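You operate a simulated robot arm through the tools that you are given. There is no shell and no other tool.

Carry out the task below with a simulated robot arm. There is one attempt and no reset: what you move stays moved.

JOB
Brush grease on the middle of the steel disc, put the brush back and close the grease tub. Set down upright: round brush. A coat counts when it lies all over at full strength: go over it till it gets no stronger.
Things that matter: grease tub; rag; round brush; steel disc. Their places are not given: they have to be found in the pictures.

Only the result counts: the job must be done as asked and must still hold three seconds after the hand-in. Knocking over, shifting, dropping, spilling or breaking anything else fails it.

ROBOT AND FRAMES
A 6-joint arm with a two-finger parallel gripper, fixed in place. Base frame: the origin is on the floor under the middle of its stand, x ahead of it, y to its left, z up. Readings come in cm, degrees, newtons and seconds.
With the tool pointing down near the work surface it reaches from about 26 to 66 cm from the base axis. Its first joint turns from -66.0 to 66.0 degrees. Payload 2.9 kg.
The TCP is the grasp point between the finger pads, 3 cm short of the fingertips. In the tool frame z runs along the fingers and y along their closing line. The gripper opens to 11 cm. The fingers are 2 cm wide and 1 cm thick; the gripper's body (4.8 by 11.2 cm) begins 5.5 cm behind the TCP.
Orientation is that of the tool frame in the base frame, as a unit quaternion [x, y, z, w]. With the fingers straight down and closing along the base's y, the tool's x points along the base's -x, its y along +y and its z along -z.

CONTROLS
- The arm moves only by the tool nudge_tool. Its argument "targets" is a list of rows, each an object of numbers (a shift or turn left out is 0, a gripper value left out holds the last): "rx", "ry", "rz": the turn, a rotation vector about the tool's x, y, z in units of 90 degrees (1.0 is 90 degrees); "dx", "dy", "dz": the shift along the tool's x, y, z in units of 150 mm (1.0 is 150 mm); "gripper": the finger opening in cm, from 0 to 11. In form: [{"rx": .., "ry": .., "rz": .., "dx": .., "dy": .., "dz": .., "gripper": ..}, ...]. A call has 1 to 20 rows; each row is the pose to reach, as a shift and turn from the pose commanded when the call began, along the tool's axes at that moment. A call with a number of a shift or a turn outside -1 to 1 is refused whole. Each row takes 0.2 s and may step no farther than 5 cm and 8.6 degrees from the row before; otherwise, or with a gripper value out of range, the whole call is refused. Where a pose cannot be reached the arm comes as near as it can. A force on the tool above 40 N (or 10 N above the force at the start of the call, whichever is more), or a blocked arm, ends the call early, and 0.2 s more pass. The fingers move at their own pace (about 10.8 cm/s each) and stop on an object; they squeeze with about 34 N. The grip force told is the motor's: it shows also when the fingers shut on nothing. Time passes only in rows, and 0.2 s behind the last, so rows that repeat a pose let the fingers close. The reply holds the time, the measured pose of the TCP, the force on the tool along the base axes, the opening and the grip force, in the units named above and with some noise, with the torque about the TCP (base axes, N m) and any sound that the robot's microphone picked up, and new pictures: "pictures" is both (left out), scene, wrist or none.
- Cameras (640 x 400 px; columns grow to the right, rows downward): "scene" is fixed at [8.27, 43.2, 139.24]; the picture's right is [-0.68, -0.74, 0.00], its down [-0.42, 0.39, -0.82] and it looks along [0.61, -0.56, -0.57] (base axes); focal length 323 px, centre (320, 200). "wrist" rides on the gripper at [7.2, 1.7, -10.3] in the tool frame; the picture's right is [-0.23, 0.97, 0.00], its down [-0.76, -0.18, -0.62] and it looks along [-0.61, -0.14, 0.78] (tool axes); focal length 222 px, centre (320, 200).
- locate(camera, pixels): for up to 12 pixels [column, row] of the newest picture of that camera ("zoom" is the newest enlarged one), the place [x, y, z] in the base frame of the surface seen there, good to about 0.2 cm, but the place of the scene camera against the robot may be out by one fixed shift of up to 1.8 cm in any direction. No time passes.
- enlarge(camera, box): a new picture of the part [left, top, right, bottom] of that camera's present view, enlarged. No time passes.
- job_done(): hands the job in; it is judged then, once.

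Open the gripper and draw the arm clear of the work before you hand the job in, unless the task says otherwise.

The tools are called after "Call:" as name(argument=value, ...) on one line, values as JSON. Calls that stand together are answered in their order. nudge_tool: Moves the arm, as the interface text tells. Its arguments: {"type":"object","properties":{"targets":{"type":"array","items":{"type":"object","properties":{"rx":{"type":"number"},"ry":{"type":"number"},"rz":{"type":"number"},"dx":{"type":"number"},"dy":{"type":"number"},"dz":{"type":"number"},"gripper":{"type":"number"}}}},"pictures":{"type":"string","enum":["both","scene","wrist","none"]}},"required":["targets"]} The other tools are called the same way: locate (camera, pixels) gives the place of the surface under pixels of a picture; enlarge (camera, box) takes an enlarged picture of a part of a camera's view; job_done () hands the job in.

At the start:

```text
time_s: 0.0
tcp_pos: [38.69, 11.01, 113.58]
ee_rot: [0.0, 1.0, 0.0, 0.0]
force: [0.7, -0.2, 0.4]
torque: [0.01, 0.01, 0.02]
gripper_width: 11.01
grasp_force: 0.0
```

scene: 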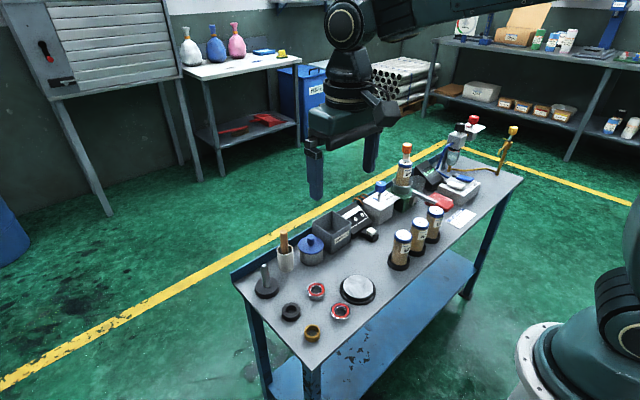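
wrist: 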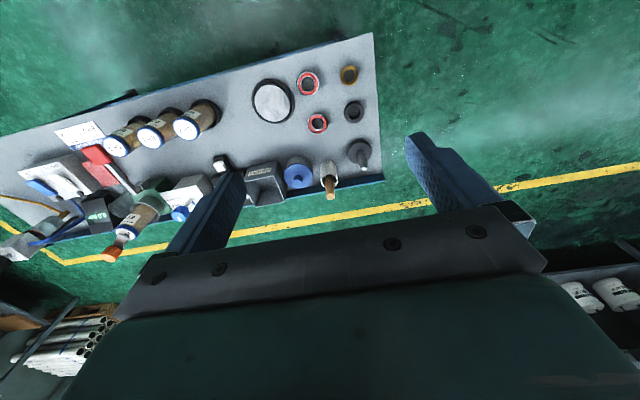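

The scene picture shows the bench with a disc near (358,288), a blue-lidded tub near (311,248) and a brush in a holder near (285,250). I'll enlarge the bench to identify them.

Call:
enlarge(camera="scene", box=[230, 200, 390, 350])

Call:
enlarge(camera="wrist", box=[200, 40, 400, 220])

Call:
locate(camera="scene", pixels=[[358, 288], [311, 250], [311, 238], [284, 236], [286, 258], [265, 270], [266, 290], [317, 290], [340, 311], [291, 311], [312, 331], [332, 230]])

```text
2.67 times, centred on (310, 275) of scene
```

zoom: 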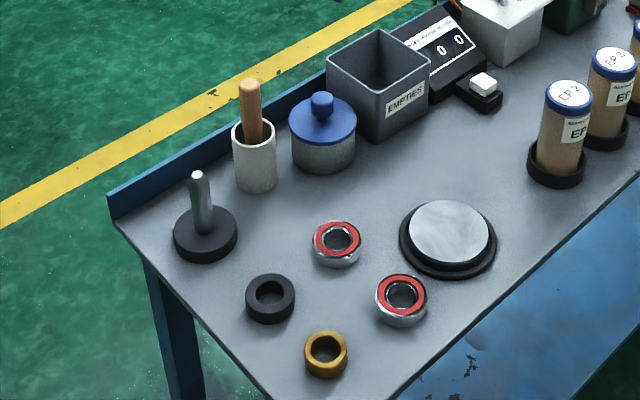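

```text
2.22 times, centred on (300, 130) of wrist
```

zoom: 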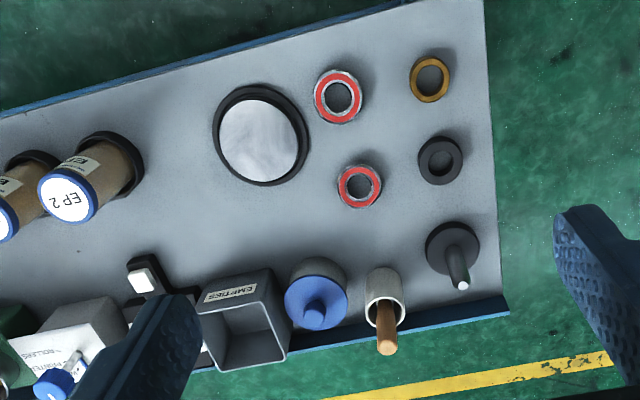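

```text
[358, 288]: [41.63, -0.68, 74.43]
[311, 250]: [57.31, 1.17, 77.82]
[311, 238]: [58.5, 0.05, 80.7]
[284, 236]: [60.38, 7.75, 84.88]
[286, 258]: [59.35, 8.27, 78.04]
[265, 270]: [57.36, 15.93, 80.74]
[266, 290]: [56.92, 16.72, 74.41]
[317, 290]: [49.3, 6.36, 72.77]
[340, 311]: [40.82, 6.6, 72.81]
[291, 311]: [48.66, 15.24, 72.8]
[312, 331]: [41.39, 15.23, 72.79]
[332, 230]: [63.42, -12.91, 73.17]
```

The disc is at about (41.6,-0.7), the tub at (58,0.5) and the brush cup at (60,8). I'll look over the rest of the bench for the rag and check the table height.

Call:
enlarge(camera="scene", box=[340, 110, 530, 250])

Call:
locate(camera="scene", pixels=[[325, 278], [300, 295], [320, 350], [460, 220], [440, 200], [385, 207], [330, 237], [355, 220], [371, 234], [404, 175], [275, 310], [340, 285]])

Call:
enlarge(camera="wrist", box=[0, 90, 240, 270])

```text
2.86 times, centred on (435, 180) of scene
```

zoom: 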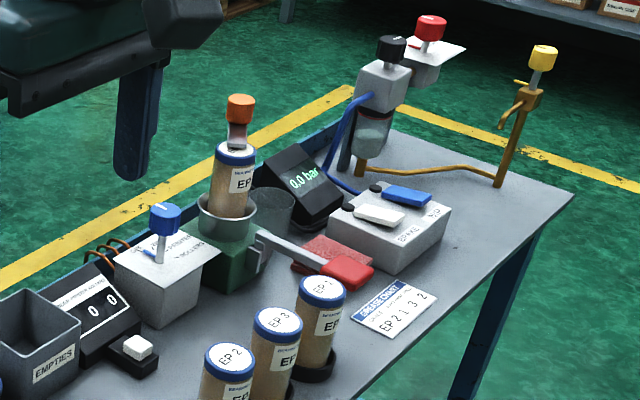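

```text
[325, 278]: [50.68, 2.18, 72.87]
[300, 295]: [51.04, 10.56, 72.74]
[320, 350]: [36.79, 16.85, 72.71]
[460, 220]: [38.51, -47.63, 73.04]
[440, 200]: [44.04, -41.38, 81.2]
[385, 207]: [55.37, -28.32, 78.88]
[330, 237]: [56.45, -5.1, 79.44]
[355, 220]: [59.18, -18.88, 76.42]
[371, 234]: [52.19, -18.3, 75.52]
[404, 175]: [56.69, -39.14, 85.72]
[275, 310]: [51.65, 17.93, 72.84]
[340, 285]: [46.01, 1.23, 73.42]
```

```text
2.22 times, centred on (120, 180) of wrist
```

zoom: 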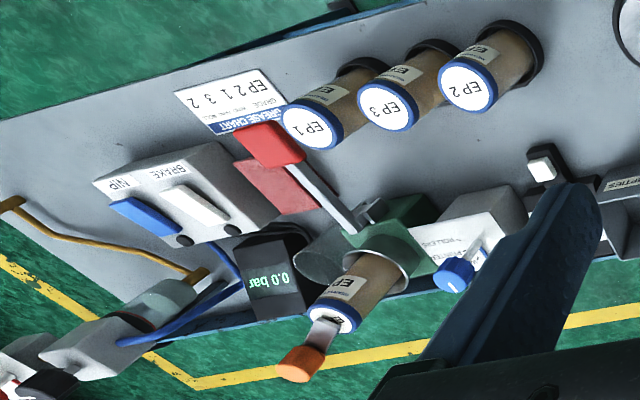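

The table surface is at z≈72.8 in the scene camera's frame. I'll locate the same objects with the wrist camera to find that camera's fixed offset.

Call:
locate(camera="wrist", pixels=[[272, 101], [298, 177], [329, 192], [328, 168], [318, 123], [308, 83], [353, 112], [349, 75], [335, 110], [363, 168], [240, 120], [262, 184]])

Call:
enlarge(camera="wrist", box=[230, 60, 390, 210])

```text
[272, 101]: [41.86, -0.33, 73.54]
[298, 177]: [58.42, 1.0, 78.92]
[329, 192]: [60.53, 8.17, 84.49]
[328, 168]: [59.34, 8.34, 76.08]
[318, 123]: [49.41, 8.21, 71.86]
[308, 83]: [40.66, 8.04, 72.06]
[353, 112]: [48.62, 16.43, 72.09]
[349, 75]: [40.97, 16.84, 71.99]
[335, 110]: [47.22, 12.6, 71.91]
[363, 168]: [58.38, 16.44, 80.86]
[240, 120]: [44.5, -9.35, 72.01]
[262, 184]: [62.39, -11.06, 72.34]
```

```text
2.67 times, centred on (310, 135) of wrist
```

zoom: 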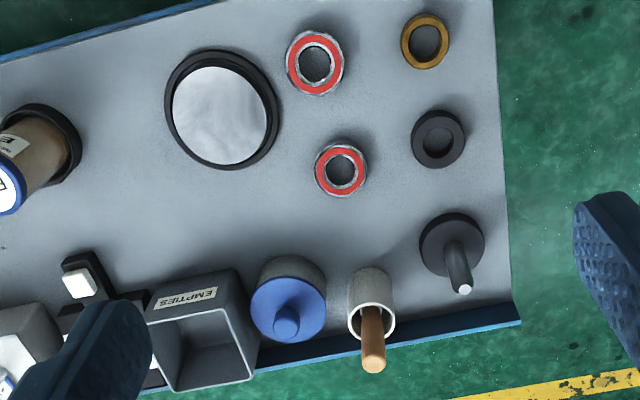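

The wrist camera puts the table at z≈72.0, so the scene camera reads about 0.85 cm too high. I'll move closer above the tub and brush for a better look, with the gripper partly closed.

Call:
nudge_tool(targets=[{"dx": -0.12, "dy": -0.1, "dz": 0.25, "gripper": 5}, {"dx": -0.24, "dy": -0.2, "dz": 0.5, "gripper": 5}, {"dx": -0.36, "dy": -0.3, "dz": 0.75, "gripper": 5}, {"dx": -0.48, "dy": -0.4, "dz": 1.0, "gripper": 5}], pictures="both")

```text
time_s: 1.0
tcp_pos: [45.99, 4.8, 98.72]
ee_rot: [0.0, 1.0, -0.001, 0.0]
force: [-0.2, -0.1, -0.3]
torque: [-0.01, 0.03, 0.02]
gripper_width: 5.01
grasp_force: 0.0
```

scene: 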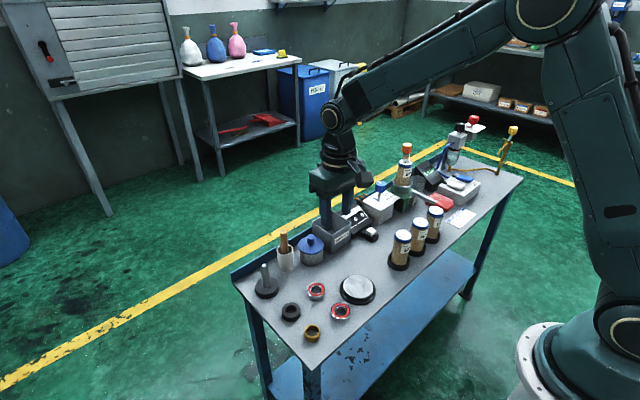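
wrist: 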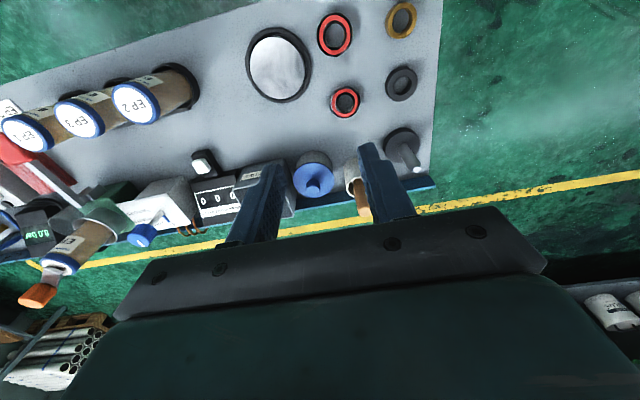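

The tub is at (313,177) and the brush at (358,195) in the wrist view. I'll enlarge this area and locate key points on the tub lid, knob, cup and brush handle.

Call:
enlarge(camera="wrist", box=[240, 20, 440, 220])

Call:
locate(camera="wrist", pixels=[[312, 190], [313, 180], [298, 178], [332, 178], [312, 163], [360, 210], [355, 185], [348, 180], [278, 68], [311, 68], [249, 68], [278, 40]])

```text
2.00 times, centred on (340, 120) of wrist
```

zoom: 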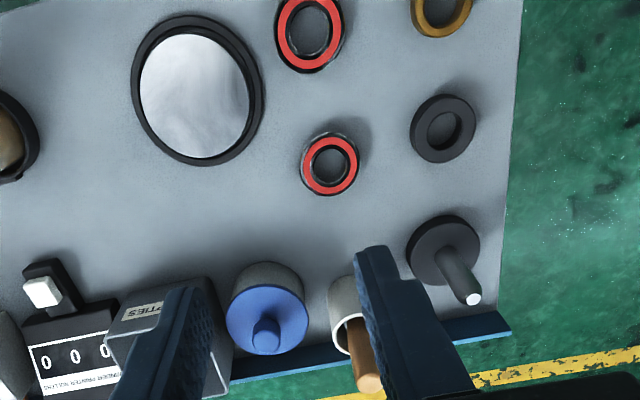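

```text
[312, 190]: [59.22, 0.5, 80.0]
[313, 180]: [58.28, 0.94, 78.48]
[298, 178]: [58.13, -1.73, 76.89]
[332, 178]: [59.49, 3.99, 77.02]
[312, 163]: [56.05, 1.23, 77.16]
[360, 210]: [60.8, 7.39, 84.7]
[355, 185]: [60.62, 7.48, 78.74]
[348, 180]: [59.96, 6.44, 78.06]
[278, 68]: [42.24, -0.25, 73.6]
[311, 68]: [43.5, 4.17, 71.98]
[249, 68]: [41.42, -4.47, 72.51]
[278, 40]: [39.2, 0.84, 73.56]
```

The tub lid centre is near (58.2,1.0), and its knob reaches about z 80. I'll get a closer view from above the tub, keeping the fingertips at z≈87, above the brush handle top (≈85).

Call:
nudge_tool(targets=[{"dx": -0.18, "dy": -0.04, "dz": 0.19, "gripper": 8}, {"dx": -0.36, "dy": -0.08, "dz": 0.38, "gripper": 8}, {"dx": -0.53, "dy": -0.12, "dz": 0.57, "gripper": 8}], pictures="both")

Call:
enlarge(camera="wrist", box=[220, 20, 460, 240])

```text
time_s: 1.8
tcp_pos: [53.99, 3.02, 90.1]
ee_rot: [0.0, 1.0, 0.0, 0.0]
force: [0.4, 0.0, -1.0]
torque: [-0.01, 0.01, 0.01]
gripper_width: 8.01
grasp_force: 0.0
```

scene: 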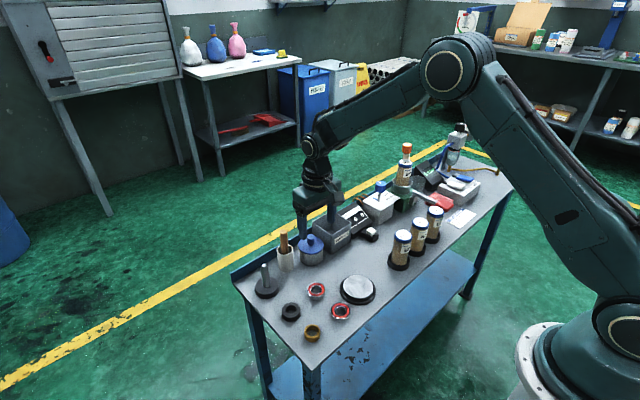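
wrist: 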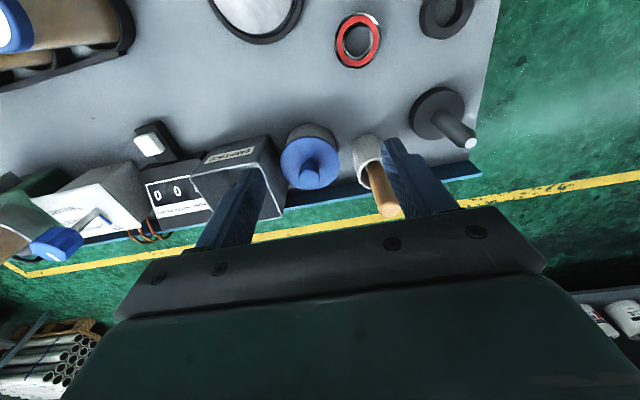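

```text
1.82 times, centred on (340, 130) of wrist
```

zoom: 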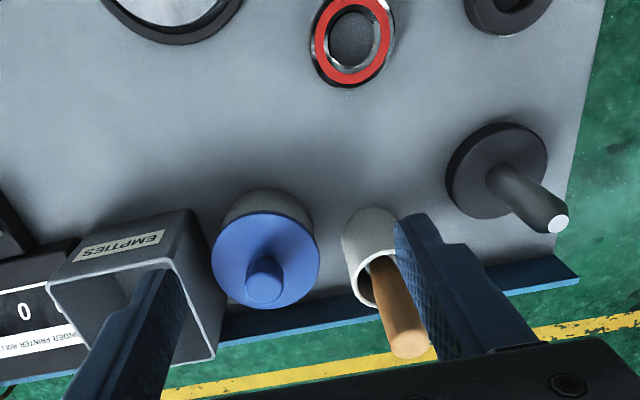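

Now the tub, knob and brush handle are clear in the zoom. I'll locate the knob top, lid rim, cup rim and handle points.

Call:
locate(camera="zoom", pixels=[[264, 292], [264, 268], [248, 280], [280, 280], [214, 255], [317, 255], [265, 214], [260, 306], [410, 347], [375, 265], [349, 262], [370, 225]])

Call:
locate(camera="zoom", pixels=[[265, 195], [366, 303], [400, 310], [390, 330], [555, 225], [498, 185], [490, 140], [350, 210], [170, 270], [215, 350], [230, 200], [320, 330]])

```text
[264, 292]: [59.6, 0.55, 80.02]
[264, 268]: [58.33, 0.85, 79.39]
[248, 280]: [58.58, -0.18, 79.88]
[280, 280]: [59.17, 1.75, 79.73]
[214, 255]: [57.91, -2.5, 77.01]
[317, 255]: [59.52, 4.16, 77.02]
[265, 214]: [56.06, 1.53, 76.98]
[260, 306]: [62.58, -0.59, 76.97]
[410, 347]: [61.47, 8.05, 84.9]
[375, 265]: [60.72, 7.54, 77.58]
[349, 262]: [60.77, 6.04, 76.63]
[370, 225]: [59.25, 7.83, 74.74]
```

```text
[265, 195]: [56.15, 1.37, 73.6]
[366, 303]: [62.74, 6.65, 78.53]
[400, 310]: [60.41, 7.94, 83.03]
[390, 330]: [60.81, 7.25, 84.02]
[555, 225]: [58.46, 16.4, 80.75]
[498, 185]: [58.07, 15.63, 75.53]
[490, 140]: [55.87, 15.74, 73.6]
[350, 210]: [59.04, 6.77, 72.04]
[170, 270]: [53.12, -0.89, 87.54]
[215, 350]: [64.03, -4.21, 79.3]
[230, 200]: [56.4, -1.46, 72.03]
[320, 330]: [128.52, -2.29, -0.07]
```

The lid is centred near (59.1,0.6) with its top at z 77, the knob runs z 77–80, and the brush handle is near (61,8). Before starting I'll take a close look at the disc to check its centre and surface.

Call:
nudge_tool(targets=[{"dx": 0.3, "dy": -0.03, "dz": 0.0, "gripper": 8}, {"dx": 0.6, "dy": -0.05, "dz": 0.1, "gripper": 8}, {"dx": 0.8, "dy": -0.08, "dz": 0.2, "gripper": 8}, {"dx": 0.95, "dy": -0.1, "dz": 0.3, "gripper": 8}], pictures="wrist")

Call:
enlarge(camera="wrist", box=[230, 60, 430, 240])

```text
time_s: 2.8
tcp_pos: [39.68, 1.43, 85.62]
ee_rot: [0.0, 1.0, 0.0, 0.001]
force: [1.0, 0.4, -1.3]
torque: [-0.02, 0.0, 0.02]
gripper_width: 7.99
grasp_force: 0.1
```

wrist: 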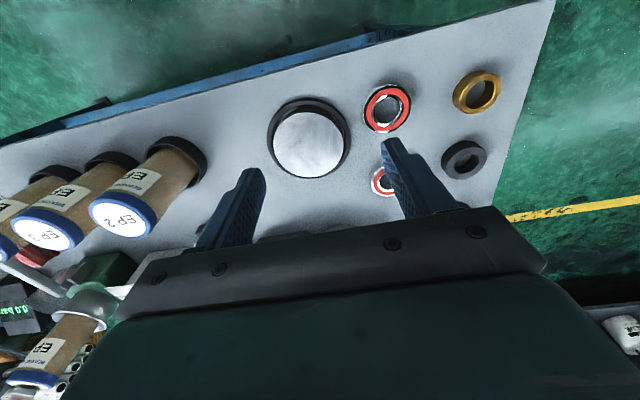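

```text
2.22 times, centred on (330, 150) of wrist
```

zoom: 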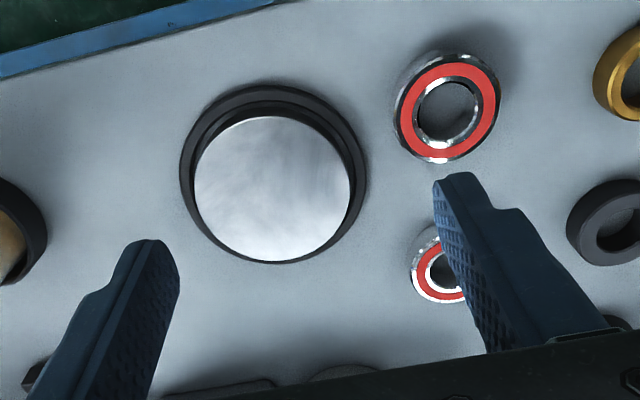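

The disc is clean bright steel sitting in a black ring, at zoom (272,188). I'll locate its centre and edges.

Call:
locate(camera="zoom", pixels=[[272, 188], [197, 188], [348, 188], [272, 119], [272, 258], [220, 138], [325, 240], [220, 240], [322, 138], [272, 88], [272, 268], [183, 180]])

```text
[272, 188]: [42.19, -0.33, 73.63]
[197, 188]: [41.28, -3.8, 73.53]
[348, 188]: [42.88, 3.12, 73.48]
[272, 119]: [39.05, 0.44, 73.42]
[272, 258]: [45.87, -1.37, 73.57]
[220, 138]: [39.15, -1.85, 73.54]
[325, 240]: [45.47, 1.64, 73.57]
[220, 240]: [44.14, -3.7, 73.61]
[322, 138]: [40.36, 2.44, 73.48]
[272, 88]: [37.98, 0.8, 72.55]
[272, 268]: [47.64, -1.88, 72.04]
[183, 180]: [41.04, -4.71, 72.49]
```

The disc centre is about (42.27,-0.38), its top is at z 73.55 and its radius is about 3.5. I'll now go to a hover over the lid knob and check for free table space for the lid.

Call:
nudge_tool(targets=[{"dx": -0.3, "dy": -0.02, "dz": -0.04, "gripper": 5}, {"dx": -0.6, "dy": -0.04, "dz": -0.04, "gripper": 5}, {"dx": -0.85, "dy": -0.05, "dz": -0.04, "gripper": 4.5}, {"dx": -1.0, "dy": -0.05, "dz": -0.04, "gripper": 4.5}], pictures="both")

Call:
locate(camera="scene", pixels=[[340, 264], [352, 256], [365, 250], [330, 270], [375, 262], [398, 265], [360, 241], [326, 265]])

Call:
enlarge(camera="wrist", box=[220, 60, 420, 240])

```text
time_s: 3.8
tcp_pos: [54.59, 0.84, 86.34]
ee_rot: [0.0, 1.0, 0.0, 0.0]
force: [0.3, 0.7, 0.1]
torque: [0.04, 0.03, 0.02]
gripper_width: 4.5
grasp_force: 0.0
```

scene: 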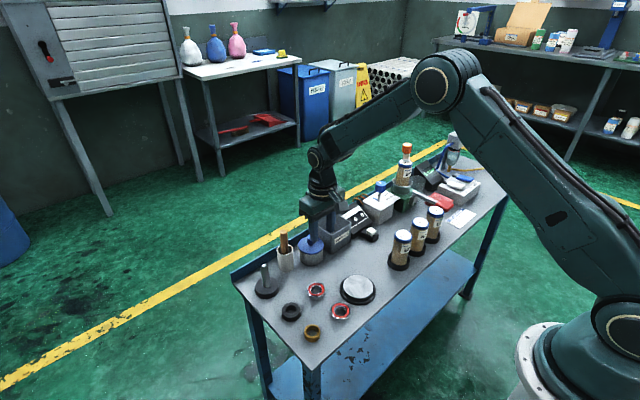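
wrist: 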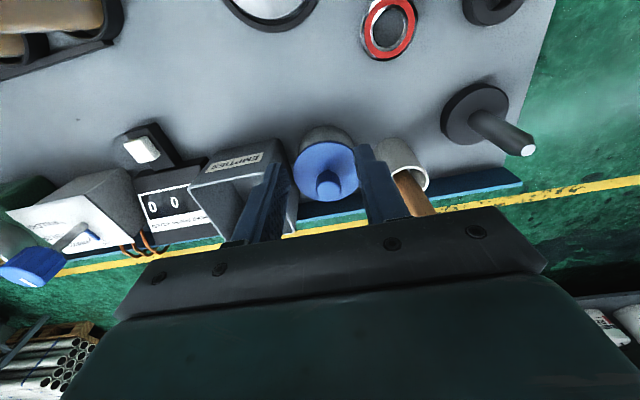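

```text
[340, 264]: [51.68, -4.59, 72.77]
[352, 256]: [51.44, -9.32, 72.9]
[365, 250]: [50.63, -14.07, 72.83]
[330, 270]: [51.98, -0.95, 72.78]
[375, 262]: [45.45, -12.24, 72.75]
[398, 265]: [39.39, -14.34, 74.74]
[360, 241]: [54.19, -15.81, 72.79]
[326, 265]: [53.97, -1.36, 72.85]
```

```text
2.22 times, centred on (320, 150) of wrist
```

zoom: 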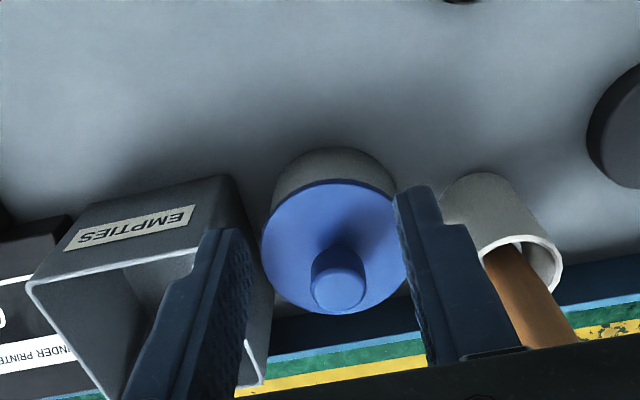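

The knob is at zoom (340,280), between the fingers but further ahead. I'll locate the knob, the lid edges and the cup rim from this closer view.

Call:
locate(camera="zoom", pixels=[[338, 290], [314, 275], [364, 275], [338, 250], [264, 245], [404, 240], [330, 183], [335, 312], [338, 305], [450, 180], [520, 240], [558, 270]])

Call:
locate(camera="zoom", pixels=[[500, 290], [540, 310], [525, 340], [490, 245], [470, 195], [330, 160], [275, 210], [395, 190], [250, 260], [262, 370], [545, 290], [510, 230]])

```text
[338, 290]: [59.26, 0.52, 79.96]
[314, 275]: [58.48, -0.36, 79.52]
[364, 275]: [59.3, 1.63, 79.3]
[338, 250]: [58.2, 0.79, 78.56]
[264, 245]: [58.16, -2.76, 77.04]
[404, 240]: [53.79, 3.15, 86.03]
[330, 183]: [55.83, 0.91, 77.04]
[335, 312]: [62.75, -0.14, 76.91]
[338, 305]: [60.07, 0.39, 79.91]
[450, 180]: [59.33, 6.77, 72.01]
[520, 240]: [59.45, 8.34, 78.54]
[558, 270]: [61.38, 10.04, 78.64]
```

```text
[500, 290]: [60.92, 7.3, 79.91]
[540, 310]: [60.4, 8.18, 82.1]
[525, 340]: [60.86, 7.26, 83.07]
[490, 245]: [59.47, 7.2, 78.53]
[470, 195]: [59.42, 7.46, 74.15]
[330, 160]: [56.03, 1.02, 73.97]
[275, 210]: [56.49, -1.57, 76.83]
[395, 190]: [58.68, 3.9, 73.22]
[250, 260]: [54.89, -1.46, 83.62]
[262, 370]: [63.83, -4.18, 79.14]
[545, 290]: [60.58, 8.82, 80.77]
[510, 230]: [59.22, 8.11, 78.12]
```

The knob centre is about (59.2,0.6) with its top at z 80.0. I'll move over it and come down until the fingertips are just above the lid (TCP z≈80.4).

Call:
nudge_tool(targets=[{"dx": -0.3, "dy": -0.013, "dz": 0.0, "gripper": 4}, {"dx": -0.305, "dy": -0.013, "dz": 0.15, "gripper": 4}, {"dx": -0.305, "dy": -0.013, "dz": 0.28, "gripper": 4}, {"dx": -0.305, "dy": -0.013, "dz": 0.36, "gripper": 4}, {"dx": -0.305, "dy": -0.013, "dz": 0.38, "gripper": 4}], pictures="both")

Call:
enlarge(camera="scene", box=[250, 180, 380, 280])

```text
time_s: 5.0
tcp_pos: [59.21, 0.73, 80.47]
ee_rot: [0.0, 1.0, 0.001, 0.0]
force: [0.5, 0.3, -1.3]
torque: [-0.01, 0.02, -0.01]
gripper_width: 4.0
grasp_force: 0.0
```

scene: 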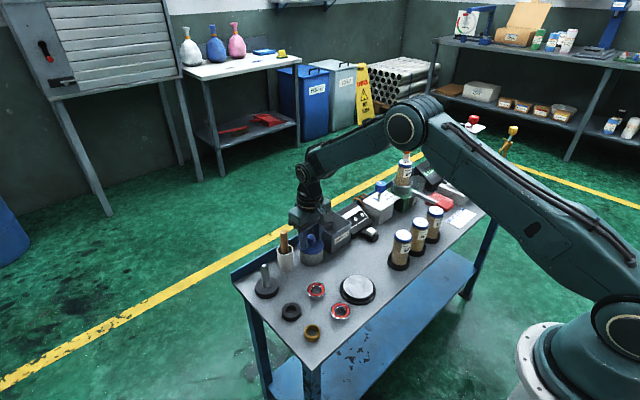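
wrist: 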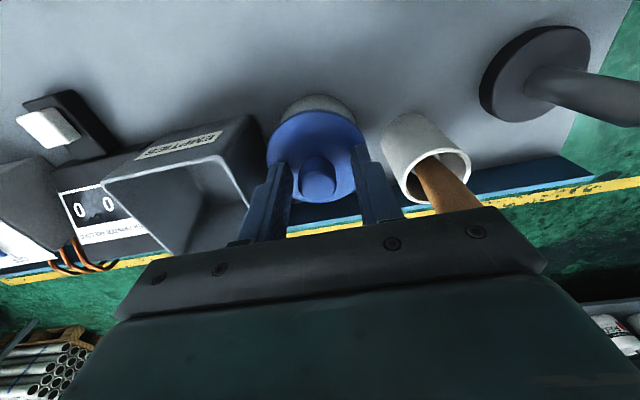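

```text
4.00 times, centred on (315, 230) of scene
```

zoom: 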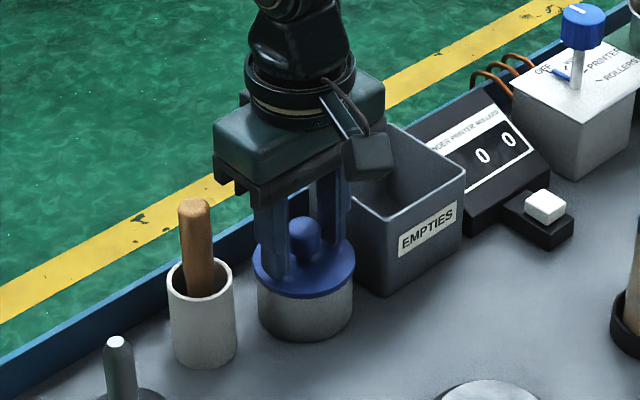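

The fingers straddle the knob with the tips just above the lid. I'll close on the knob and then lift gently by 1 cm.

Call:
nudge_tool(targets=[{"gripper": 0.5}, {"gripper": 0.5}, {"gripper": 0.5}], pictures="none")

Call:
nudge_tool(targets=[{"dz": -0.03, "gripper": 0.5}, {"dz": -0.07, "gripper": 0.5}], pictures="both")

Call:
enlarge(camera="scene", box=[250, 180, 380, 280])

```text
time_s: 5.8
tcp_pos: [59.24, 0.63, 80.42]
ee_rot: [0.0, 1.0, 0.0, 0.0]
force: [1.9, -2.8, 0.7]
torque: [-0.11, -0.06, -0.04]
gripper_width: 2.15
grasp_force: 33.9
heard: snap
```

```text
time_s: 6.4
tcp_pos: [59.25, 0.82, 81.55]
ee_rot: [0.0, 1.0, 0.0, 0.0]
force: [0.2, -0.2, -0.1]
torque: [0.01, 0.0, -0.02]
gripper_width: 2.16
grasp_force: 33.6
```

scene: 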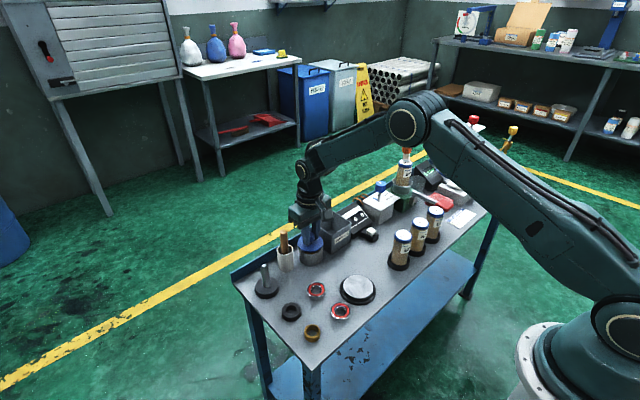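
wrist: 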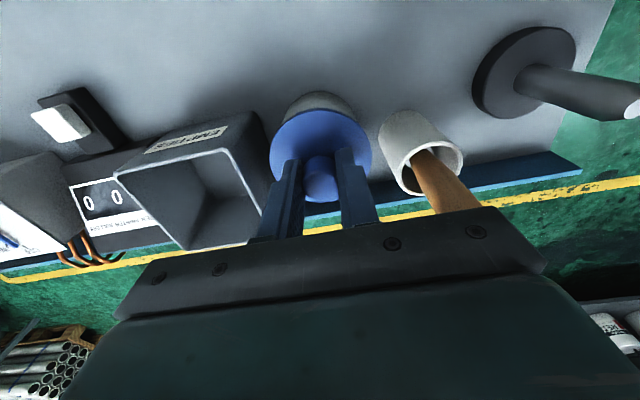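

```text
4.00 times, centred on (315, 230) of scene
```

zoom: 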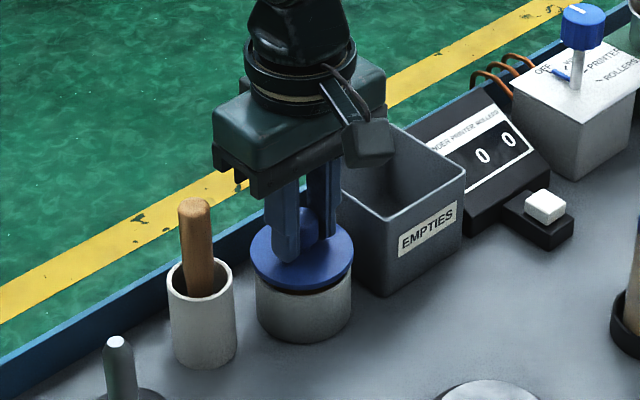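

The microphone heard a snap, and the lid is lifting cleanly with a gap visible at zoom (303,290). I'll raise it and carry it to the free space at about (51,-8).

Call:
nudge_tool(targets=[{"dz": -0.17, "gripper": 0.5}, {"dz": -0.34, "gripper": 0.5}, {"dx": 0.28, "dz": -0.34, "gripper": 0.5}, {"dx": 0.55, "dz": -0.34, "gripper": 0.5}, {"dx": 0.55, "dy": -0.29, "dz": -0.34, "gripper": 0.5}, {"dx": 0.55, "dy": -0.57, "dz": -0.34, "gripper": 0.5}, {"dx": 0.55, "dy": -0.57, "dz": -0.1, "gripper": 0.5}], pictures="both")

Call:
enlarge(camera="scene", box=[250, 180, 400, 290])

```text
time_s: 8.0
tcp_pos: [51.0, -7.78, 82.81]
ee_rot: [0.0, 1.0, 0.001, -0.001]
force: [-0.7, 0.1, -0.5]
torque: [0.02, -0.01, 0.03]
gripper_width: 2.15
grasp_force: 33.9
```

scene: 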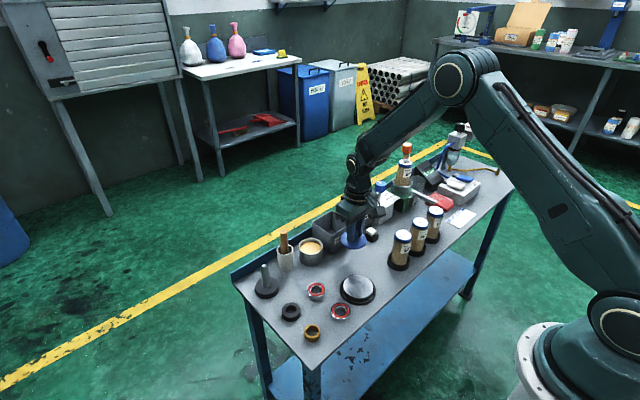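
wrist: 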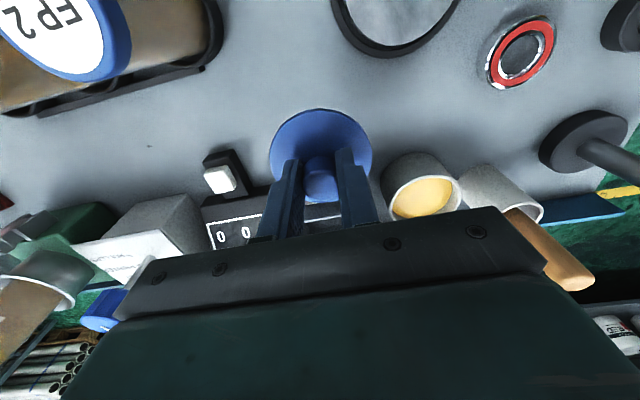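

```text
3.64 times, centred on (325, 235) of scene
```

zoom: 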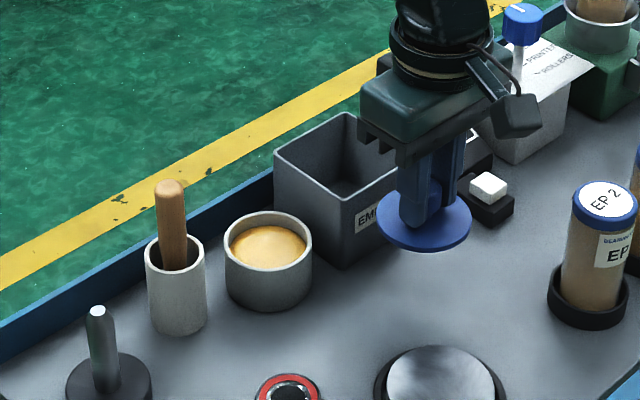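

The tub is open and shows yellow grease, and the lid is a thin disk. I'll lower it to just above the table (lid bottom ≈ z 73.2), then feel for contact.

Call:
nudge_tool(targets=[{"dz": 0.2, "gripper": 0.5}, {"dz": 0.34, "gripper": 0.5}, {"dz": 0.37, "gripper": 0.5}], pictures="none")

Call:
enlarge(camera="scene", box=[300, 200, 400, 270])

```text
time_s: 8.8
tcp_pos: [51.02, -7.76, 77.46]
ee_rot: [0.001, 1.0, 0.0, 0.0]
force: [-0.4, -0.1, 0.2]
torque: [0.03, 0.01, 0.01]
gripper_width: 2.17
grasp_force: 33.8
```

```text
5.71 times, centred on (350, 235) of scene
```

zoom: 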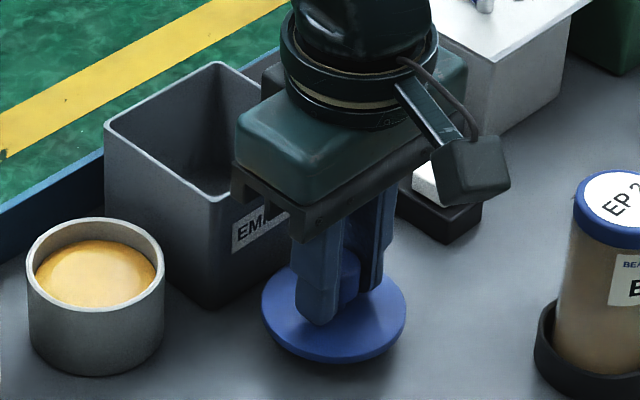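

The lid is hovering about 1 cm above the table. I'll lower it in small steps and watch the force.

Call:
nudge_tool(targets=[{"dz": 0.02, "gripper": 0.5}, {"dz": 0.04, "gripper": 0.5}, {"dz": 0.05, "gripper": 0.5}], pictures="none")

Call:
locate(camera="scene", pixels=[[310, 242], [310, 248], [297, 243], [324, 243], [311, 262]])

```text
time_s: 9.6
tcp_pos: [50.95, -7.79, 76.81]
ee_rot: [0.0, 1.0, 0.0, -0.001]
force: [-0.3, -0.4, -0.1]
torque: [0.02, 0.07, -0.02]
gripper_width: 2.19
grasp_force: 34.0
```

```text
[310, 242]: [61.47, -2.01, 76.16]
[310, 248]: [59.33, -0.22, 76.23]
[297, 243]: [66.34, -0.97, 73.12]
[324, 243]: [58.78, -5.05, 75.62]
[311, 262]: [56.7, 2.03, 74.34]
```

Call:
nudge_tool(targets=[{"dz": 0.012, "gripper": 0.5}, {"dz": 0.024, "gripper": 0.5}], pictures="none")

```text
time_s: 10.2
tcp_pos: [51.01, -7.86, 76.46]
ee_rot: [0.0, 1.0, 0.0, 0.0]
force: [-0.2, -0.3, -0.4]
torque: [-0.03, -0.02, -0.01]
gripper_width: 2.17
grasp_force: 34.3
```

There is no contact yet at TCP z 76.46. I'll continue down in 0.15 cm steps.

Call:
nudge_tool(targets=[{"dz": 0.01, "gripper": 0.5}, {"dz": 0.02, "gripper": 0.5}], pictures="wrist")

Call:
enlarge(camera="scene", box=[310, 215, 390, 270])

```text
time_s: 10.8
tcp_pos: [50.92, -7.83, 76.3]
ee_rot: [0.0, 1.0, 0.0, 0.001]
force: [-11.9, 1.8, 35.1]
torque: [0.11, 0.46, 0.01]
gripper_width: 2.19
grasp_force: 34.2
```

wrist: 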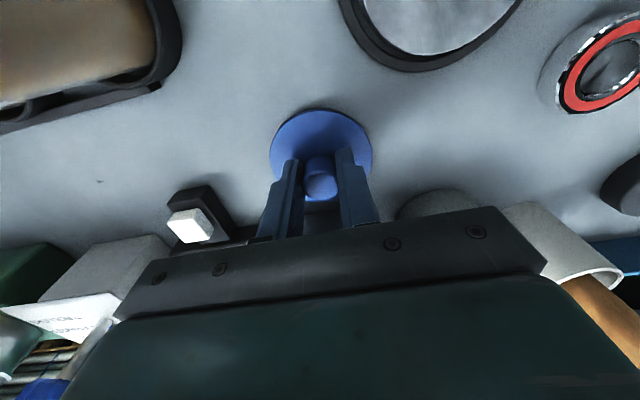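

```text
7.27 times, centred on (350, 242) of scene
```

zoom: 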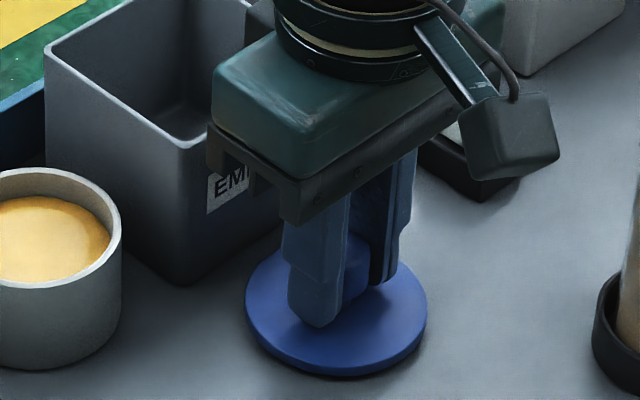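

Contact reads 35 N, so the lid sits on the table at TCP z 76.3. I'll ease up slightly, release the knob and rise straight up.

Call:
nudge_tool(targets=[{"dz": -0.007, "gripper": 0.5}, {"dz": -0.007, "gripper": 4}, {"dz": -0.007, "gripper": 4}, {"dz": -0.2, "gripper": 4}, {"dz": -0.5, "gripper": 4}, {"dz": -0.75, "gripper": 4}], pictures="both")

Call:
enlarge(camera="wrist", box=[260, 60, 560, 250])

```text
time_s: 12.2
tcp_pos: [50.84, -7.8, 87.37]
ee_rot: [0.0, 1.0, 0.0, 0.0]
force: [-0.2, 0.5, 0.1]
torque: [0.02, 0.02, -0.02]
gripper_width: 3.99
grasp_force: 0.1
```

scene: 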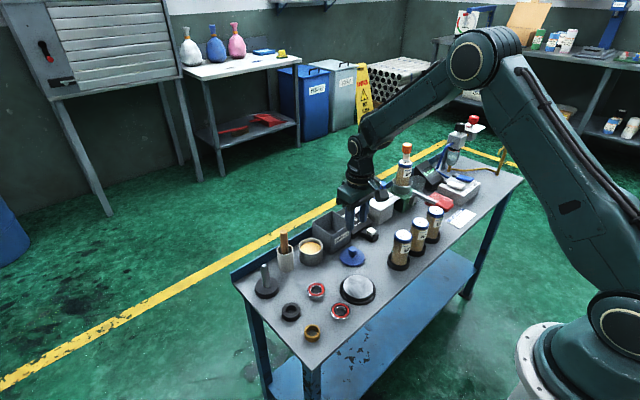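
wrist: 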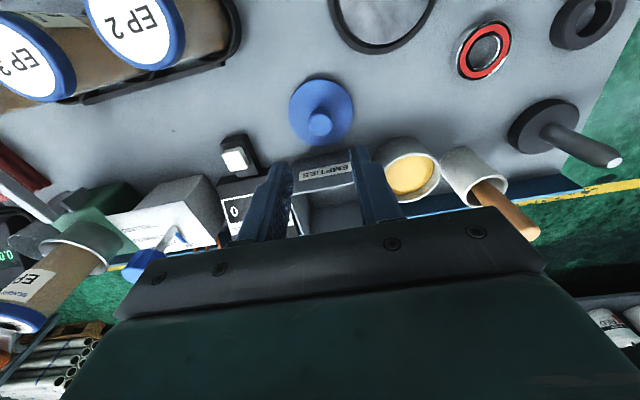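

```text
2.11 times, centred on (410, 155) of wrist
```

zoom: 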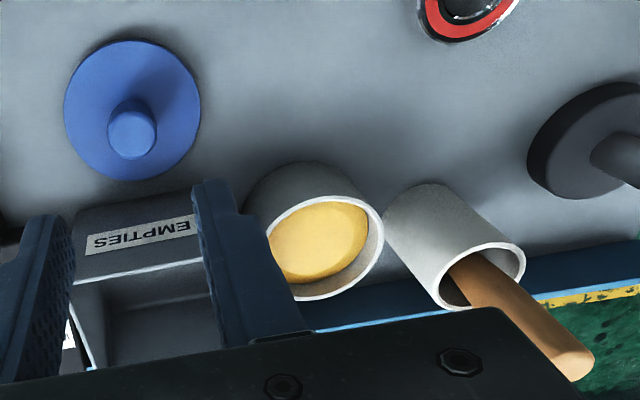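

The lid rests flat on the table. I'll locate the tub rim, the grease level, the cup rim and the brush handle in this zoom.

Call:
locate(camera="zoom", pixels=[[320, 240], [345, 225], [295, 270], [380, 225], [325, 195], [320, 297], [270, 230], [470, 245], [522, 262], [450, 305], [530, 310], [575, 362]])

Call:
locate(camera="zoom", pixels=[[500, 300], [490, 258], [475, 290], [575, 335], [545, 355], [440, 270], [520, 245], [370, 250], [132, 130], [70, 110], [200, 110], [130, 45]])

```text
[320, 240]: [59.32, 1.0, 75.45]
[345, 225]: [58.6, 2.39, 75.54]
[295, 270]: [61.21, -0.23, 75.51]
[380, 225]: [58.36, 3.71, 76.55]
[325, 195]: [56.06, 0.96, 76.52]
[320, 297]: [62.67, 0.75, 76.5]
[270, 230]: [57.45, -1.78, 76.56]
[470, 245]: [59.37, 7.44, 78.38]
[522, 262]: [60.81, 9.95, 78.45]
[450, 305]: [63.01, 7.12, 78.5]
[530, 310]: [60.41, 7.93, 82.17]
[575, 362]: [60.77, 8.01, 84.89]
```

```text
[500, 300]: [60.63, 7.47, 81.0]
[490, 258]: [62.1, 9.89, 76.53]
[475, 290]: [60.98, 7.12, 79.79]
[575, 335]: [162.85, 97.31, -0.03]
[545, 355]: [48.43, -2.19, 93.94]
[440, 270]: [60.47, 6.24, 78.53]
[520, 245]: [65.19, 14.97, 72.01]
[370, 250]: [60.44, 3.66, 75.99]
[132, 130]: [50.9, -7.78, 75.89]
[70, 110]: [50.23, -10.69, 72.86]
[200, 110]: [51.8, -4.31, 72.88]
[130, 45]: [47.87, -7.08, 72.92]
```

Grease level is z≈75.5 with the tub rim at z 76.5 and centre (59.35,0.6). The cup centre and brush handle are at about (61.2,8.05), with the handle top at z 84.9. I'll raise and move toward a hover over the brush.

Call:
nudge_tool(targets=[{"dz": -0.2, "gripper": 4}, {"dx": -0.12, "dy": 0.27, "dz": -0.22, "gripper": 4}, {"dx": -0.24, "dy": 0.54, "dz": -0.22, "gripper": 4}, {"dx": -0.36, "dy": 0.8, "dz": -0.22, "gripper": 4}, {"dx": -0.4, "dy": 1.0, "dz": -0.22, "gripper": 4}], pictures="wrist")

Call:
enlarge(camera="wrist", box=[220, 60, 420, 240])

```text
time_s: 13.4
tcp_pos: [56.89, 7.04, 90.59]
ee_rot: [-0.001, 1.0, 0.0, -0.001]
force: [-0.5, 0.3, 0.1]
torque: [0.01, -0.03, -0.03]
gripper_width: 4.0
grasp_force: 0.1
```

wrist: 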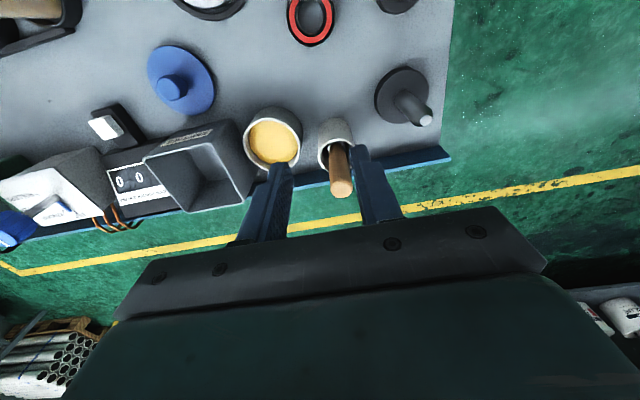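

```text
2.22 times, centred on (320, 150) of wrist
```

zoom: 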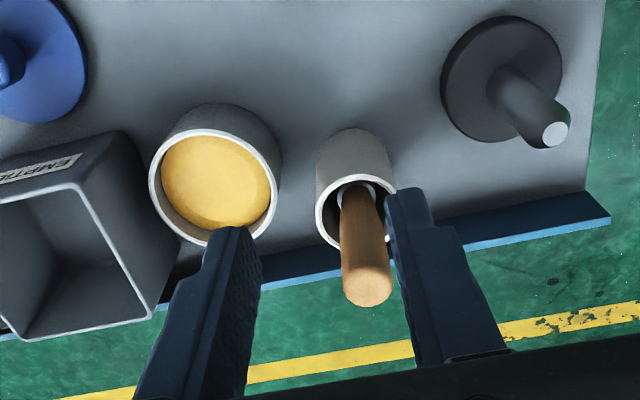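

The handle top is at zoom (367,290), between the fingers. I'll locate it precisely, along with the ferrule and the cup rim.

Call:
locate(camera="zoom", pixels=[[367, 290], [345, 285], [389, 280], [366, 270], [366, 303], [365, 230], [345, 230], [382, 225], [355, 190], [318, 205], [395, 215], [352, 172]])

Call:
locate(camera="zoom", pixels=[[352, 180], [345, 195], [372, 192], [330, 215], [330, 245], [155, 190], [277, 190], [215, 132], [210, 240], [215, 180], [215, 215], [250, 200]])

```text
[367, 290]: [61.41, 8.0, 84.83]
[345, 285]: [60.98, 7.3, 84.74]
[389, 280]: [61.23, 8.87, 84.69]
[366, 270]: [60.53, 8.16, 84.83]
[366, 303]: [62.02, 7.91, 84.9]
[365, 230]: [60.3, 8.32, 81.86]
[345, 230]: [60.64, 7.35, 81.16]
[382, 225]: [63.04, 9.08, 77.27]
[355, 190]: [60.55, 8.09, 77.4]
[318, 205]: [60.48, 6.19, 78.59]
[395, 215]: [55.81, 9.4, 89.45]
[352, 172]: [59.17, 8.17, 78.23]
```

```text
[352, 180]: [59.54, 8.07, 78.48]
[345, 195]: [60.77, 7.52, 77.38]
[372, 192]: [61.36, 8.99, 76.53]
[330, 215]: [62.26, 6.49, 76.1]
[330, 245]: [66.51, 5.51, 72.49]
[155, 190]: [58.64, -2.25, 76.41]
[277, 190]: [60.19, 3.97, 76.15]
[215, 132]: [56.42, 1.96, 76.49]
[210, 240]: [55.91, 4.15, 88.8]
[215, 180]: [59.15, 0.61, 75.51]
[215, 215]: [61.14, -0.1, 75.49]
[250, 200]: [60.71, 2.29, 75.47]
```

The handle top centre is (61.25,8.08,84.85) with radius about 0.8. I'll go over it and down to TCP z≈82.2, so the fingertips stay 0.7 cm above the cup rim.

Call:
nudge_tool(targets=[{"dx": -0.29, "dy": 0.069, "dz": 0.0, "gripper": 4}, {"dx": -0.29, "dy": 0.069, "dz": 0.2, "gripper": 4}, {"dx": -0.29, "dy": 0.069, "dz": 0.4, "gripper": 4}, {"dx": -0.29, "dy": 0.069, "dz": 0.52, "gripper": 4}, {"dx": -0.29, "dy": 0.069, "dz": 0.558, "gripper": 4}], pictures="both")

Call:
enlarge(camera="scene", box=[240, 190, 350, 280])

Call:
enlarge(camera="wrist", box=[220, 60, 420, 240])

```text
time_s: 14.6
tcp_pos: [61.3, 8.22, 82.23]
ee_rot: [0.0, 1.0, 0.0, 0.0]
force: [0.7, 0.8, 0.3]
torque: [-0.01, 0.05, 0.01]
gripper_width: 4.01
grasp_force: 0.1
```

scene: 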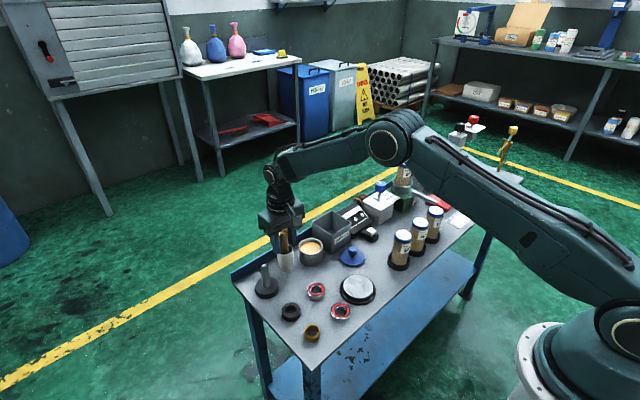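
wrist: 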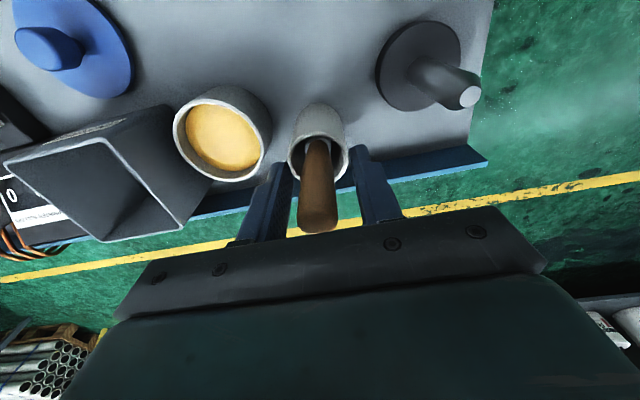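

```text
4.44 times, centred on (295, 235) of scene
```

zoom: 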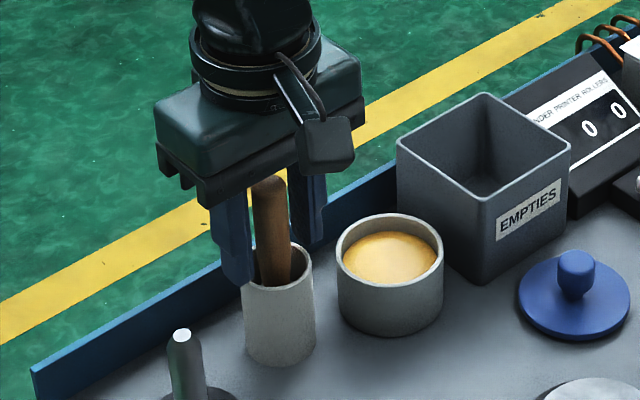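

```text
2.22 times, centred on (320, 150) of wrist
```

zoom: 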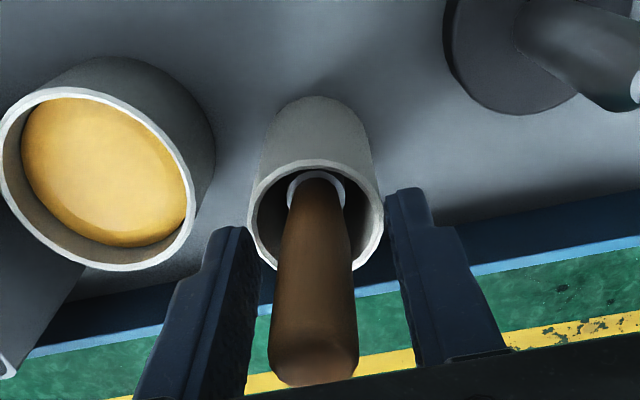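

The fingers straddle the handle and it is well centred. I'll close on it and check the grip.

Call:
nudge_tool(targets=[{"gripper": 2.2}, {"gripper": 0.5}, {"gripper": 0.5}, {"gripper": 0.5}], pictures="both")

Call:
enlarge(camera="scene", box=[240, 190, 350, 280])

```text
time_s: 15.6
tcp_pos: [61.29, 8.11, 82.24]
ee_rot: [0.0, 1.0, 0.001, 0.0]
force: [0.1, -0.5, 1.6]
torque: [-0.01, 0.03, -0.01]
gripper_width: 1.93
grasp_force: 34.5
```

scene: 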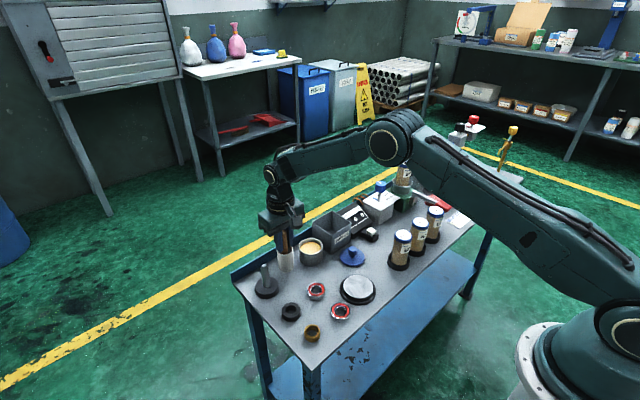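
wrist: 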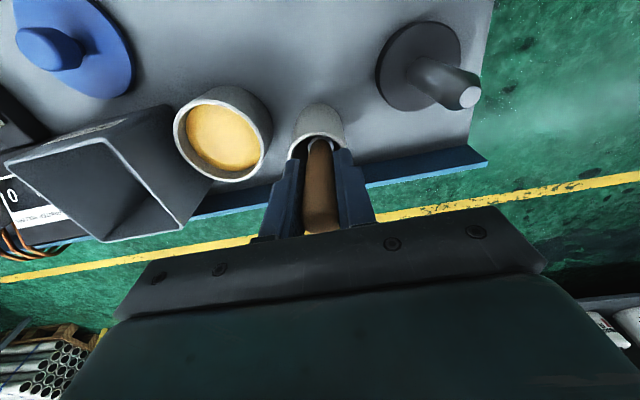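

```text
4.44 times, centred on (295, 235) of scene
```

zoom: 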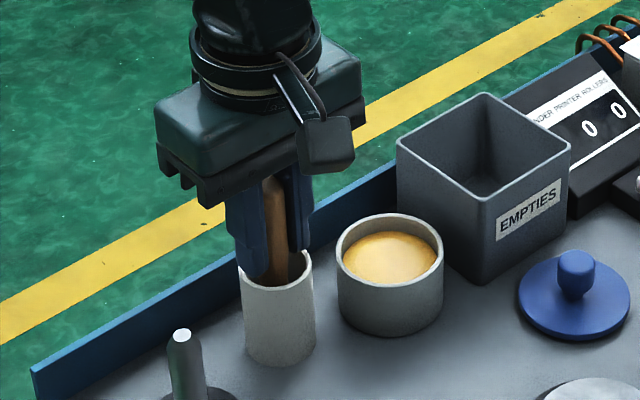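

The handle is gripped (width 1.93, 34 N). I'll lift it straight up 8.5 cm out of the cup and look at the brush.

Call:
nudge_tool(targets=[{"dz": -0.08, "gripper": 0.5}, {"dz": -0.25, "gripper": 0.5}, {"dz": -0.45, "gripper": 0.5}, {"dz": -0.57, "gripper": 0.5}], pictures="both")

Call:
enlarge(camera="scene", box=[240, 180, 350, 280])

Call:
enlarge(camera="wrist", box=[220, 60, 420, 240])

```text
time_s: 16.6
tcp_pos: [61.23, 8.32, 90.8]
ee_rot: [0.0, 1.0, -0.001, 0.0]
force: [0.5, 0.5, -0.1]
torque: [0.02, 0.01, 0.0]
gripper_width: 1.94
grasp_force: 34.5
```

scene: 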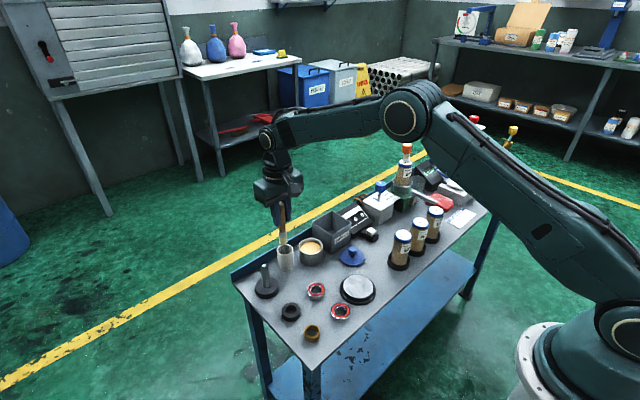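
wrist: 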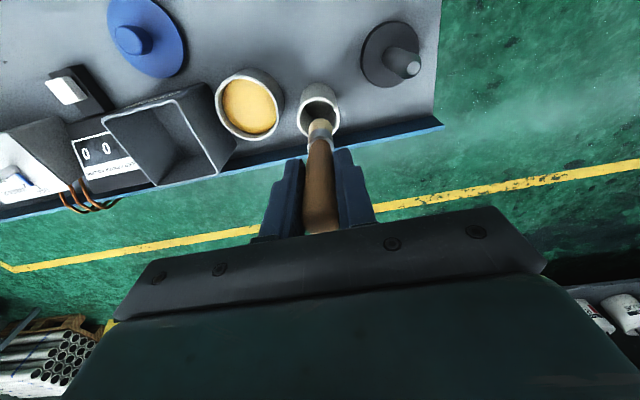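

```text
4.00 times, centred on (295, 230) of scene
```

zoom: 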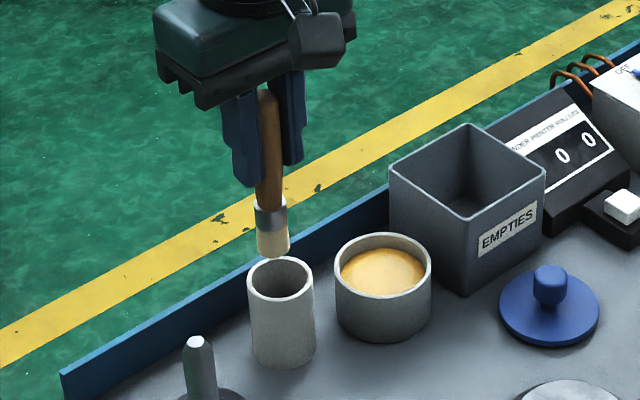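

```text
2.22 times, centred on (320, 150) of wrist
```

zoom: 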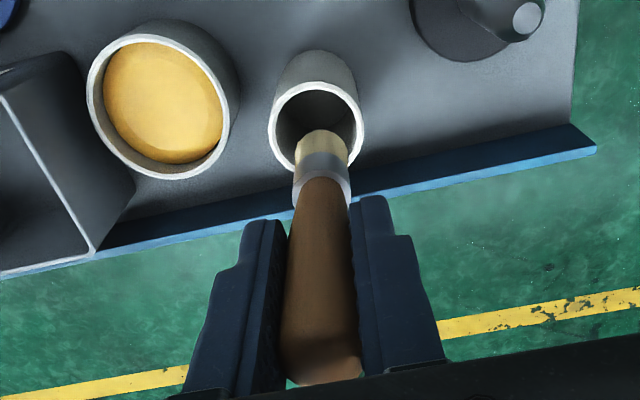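

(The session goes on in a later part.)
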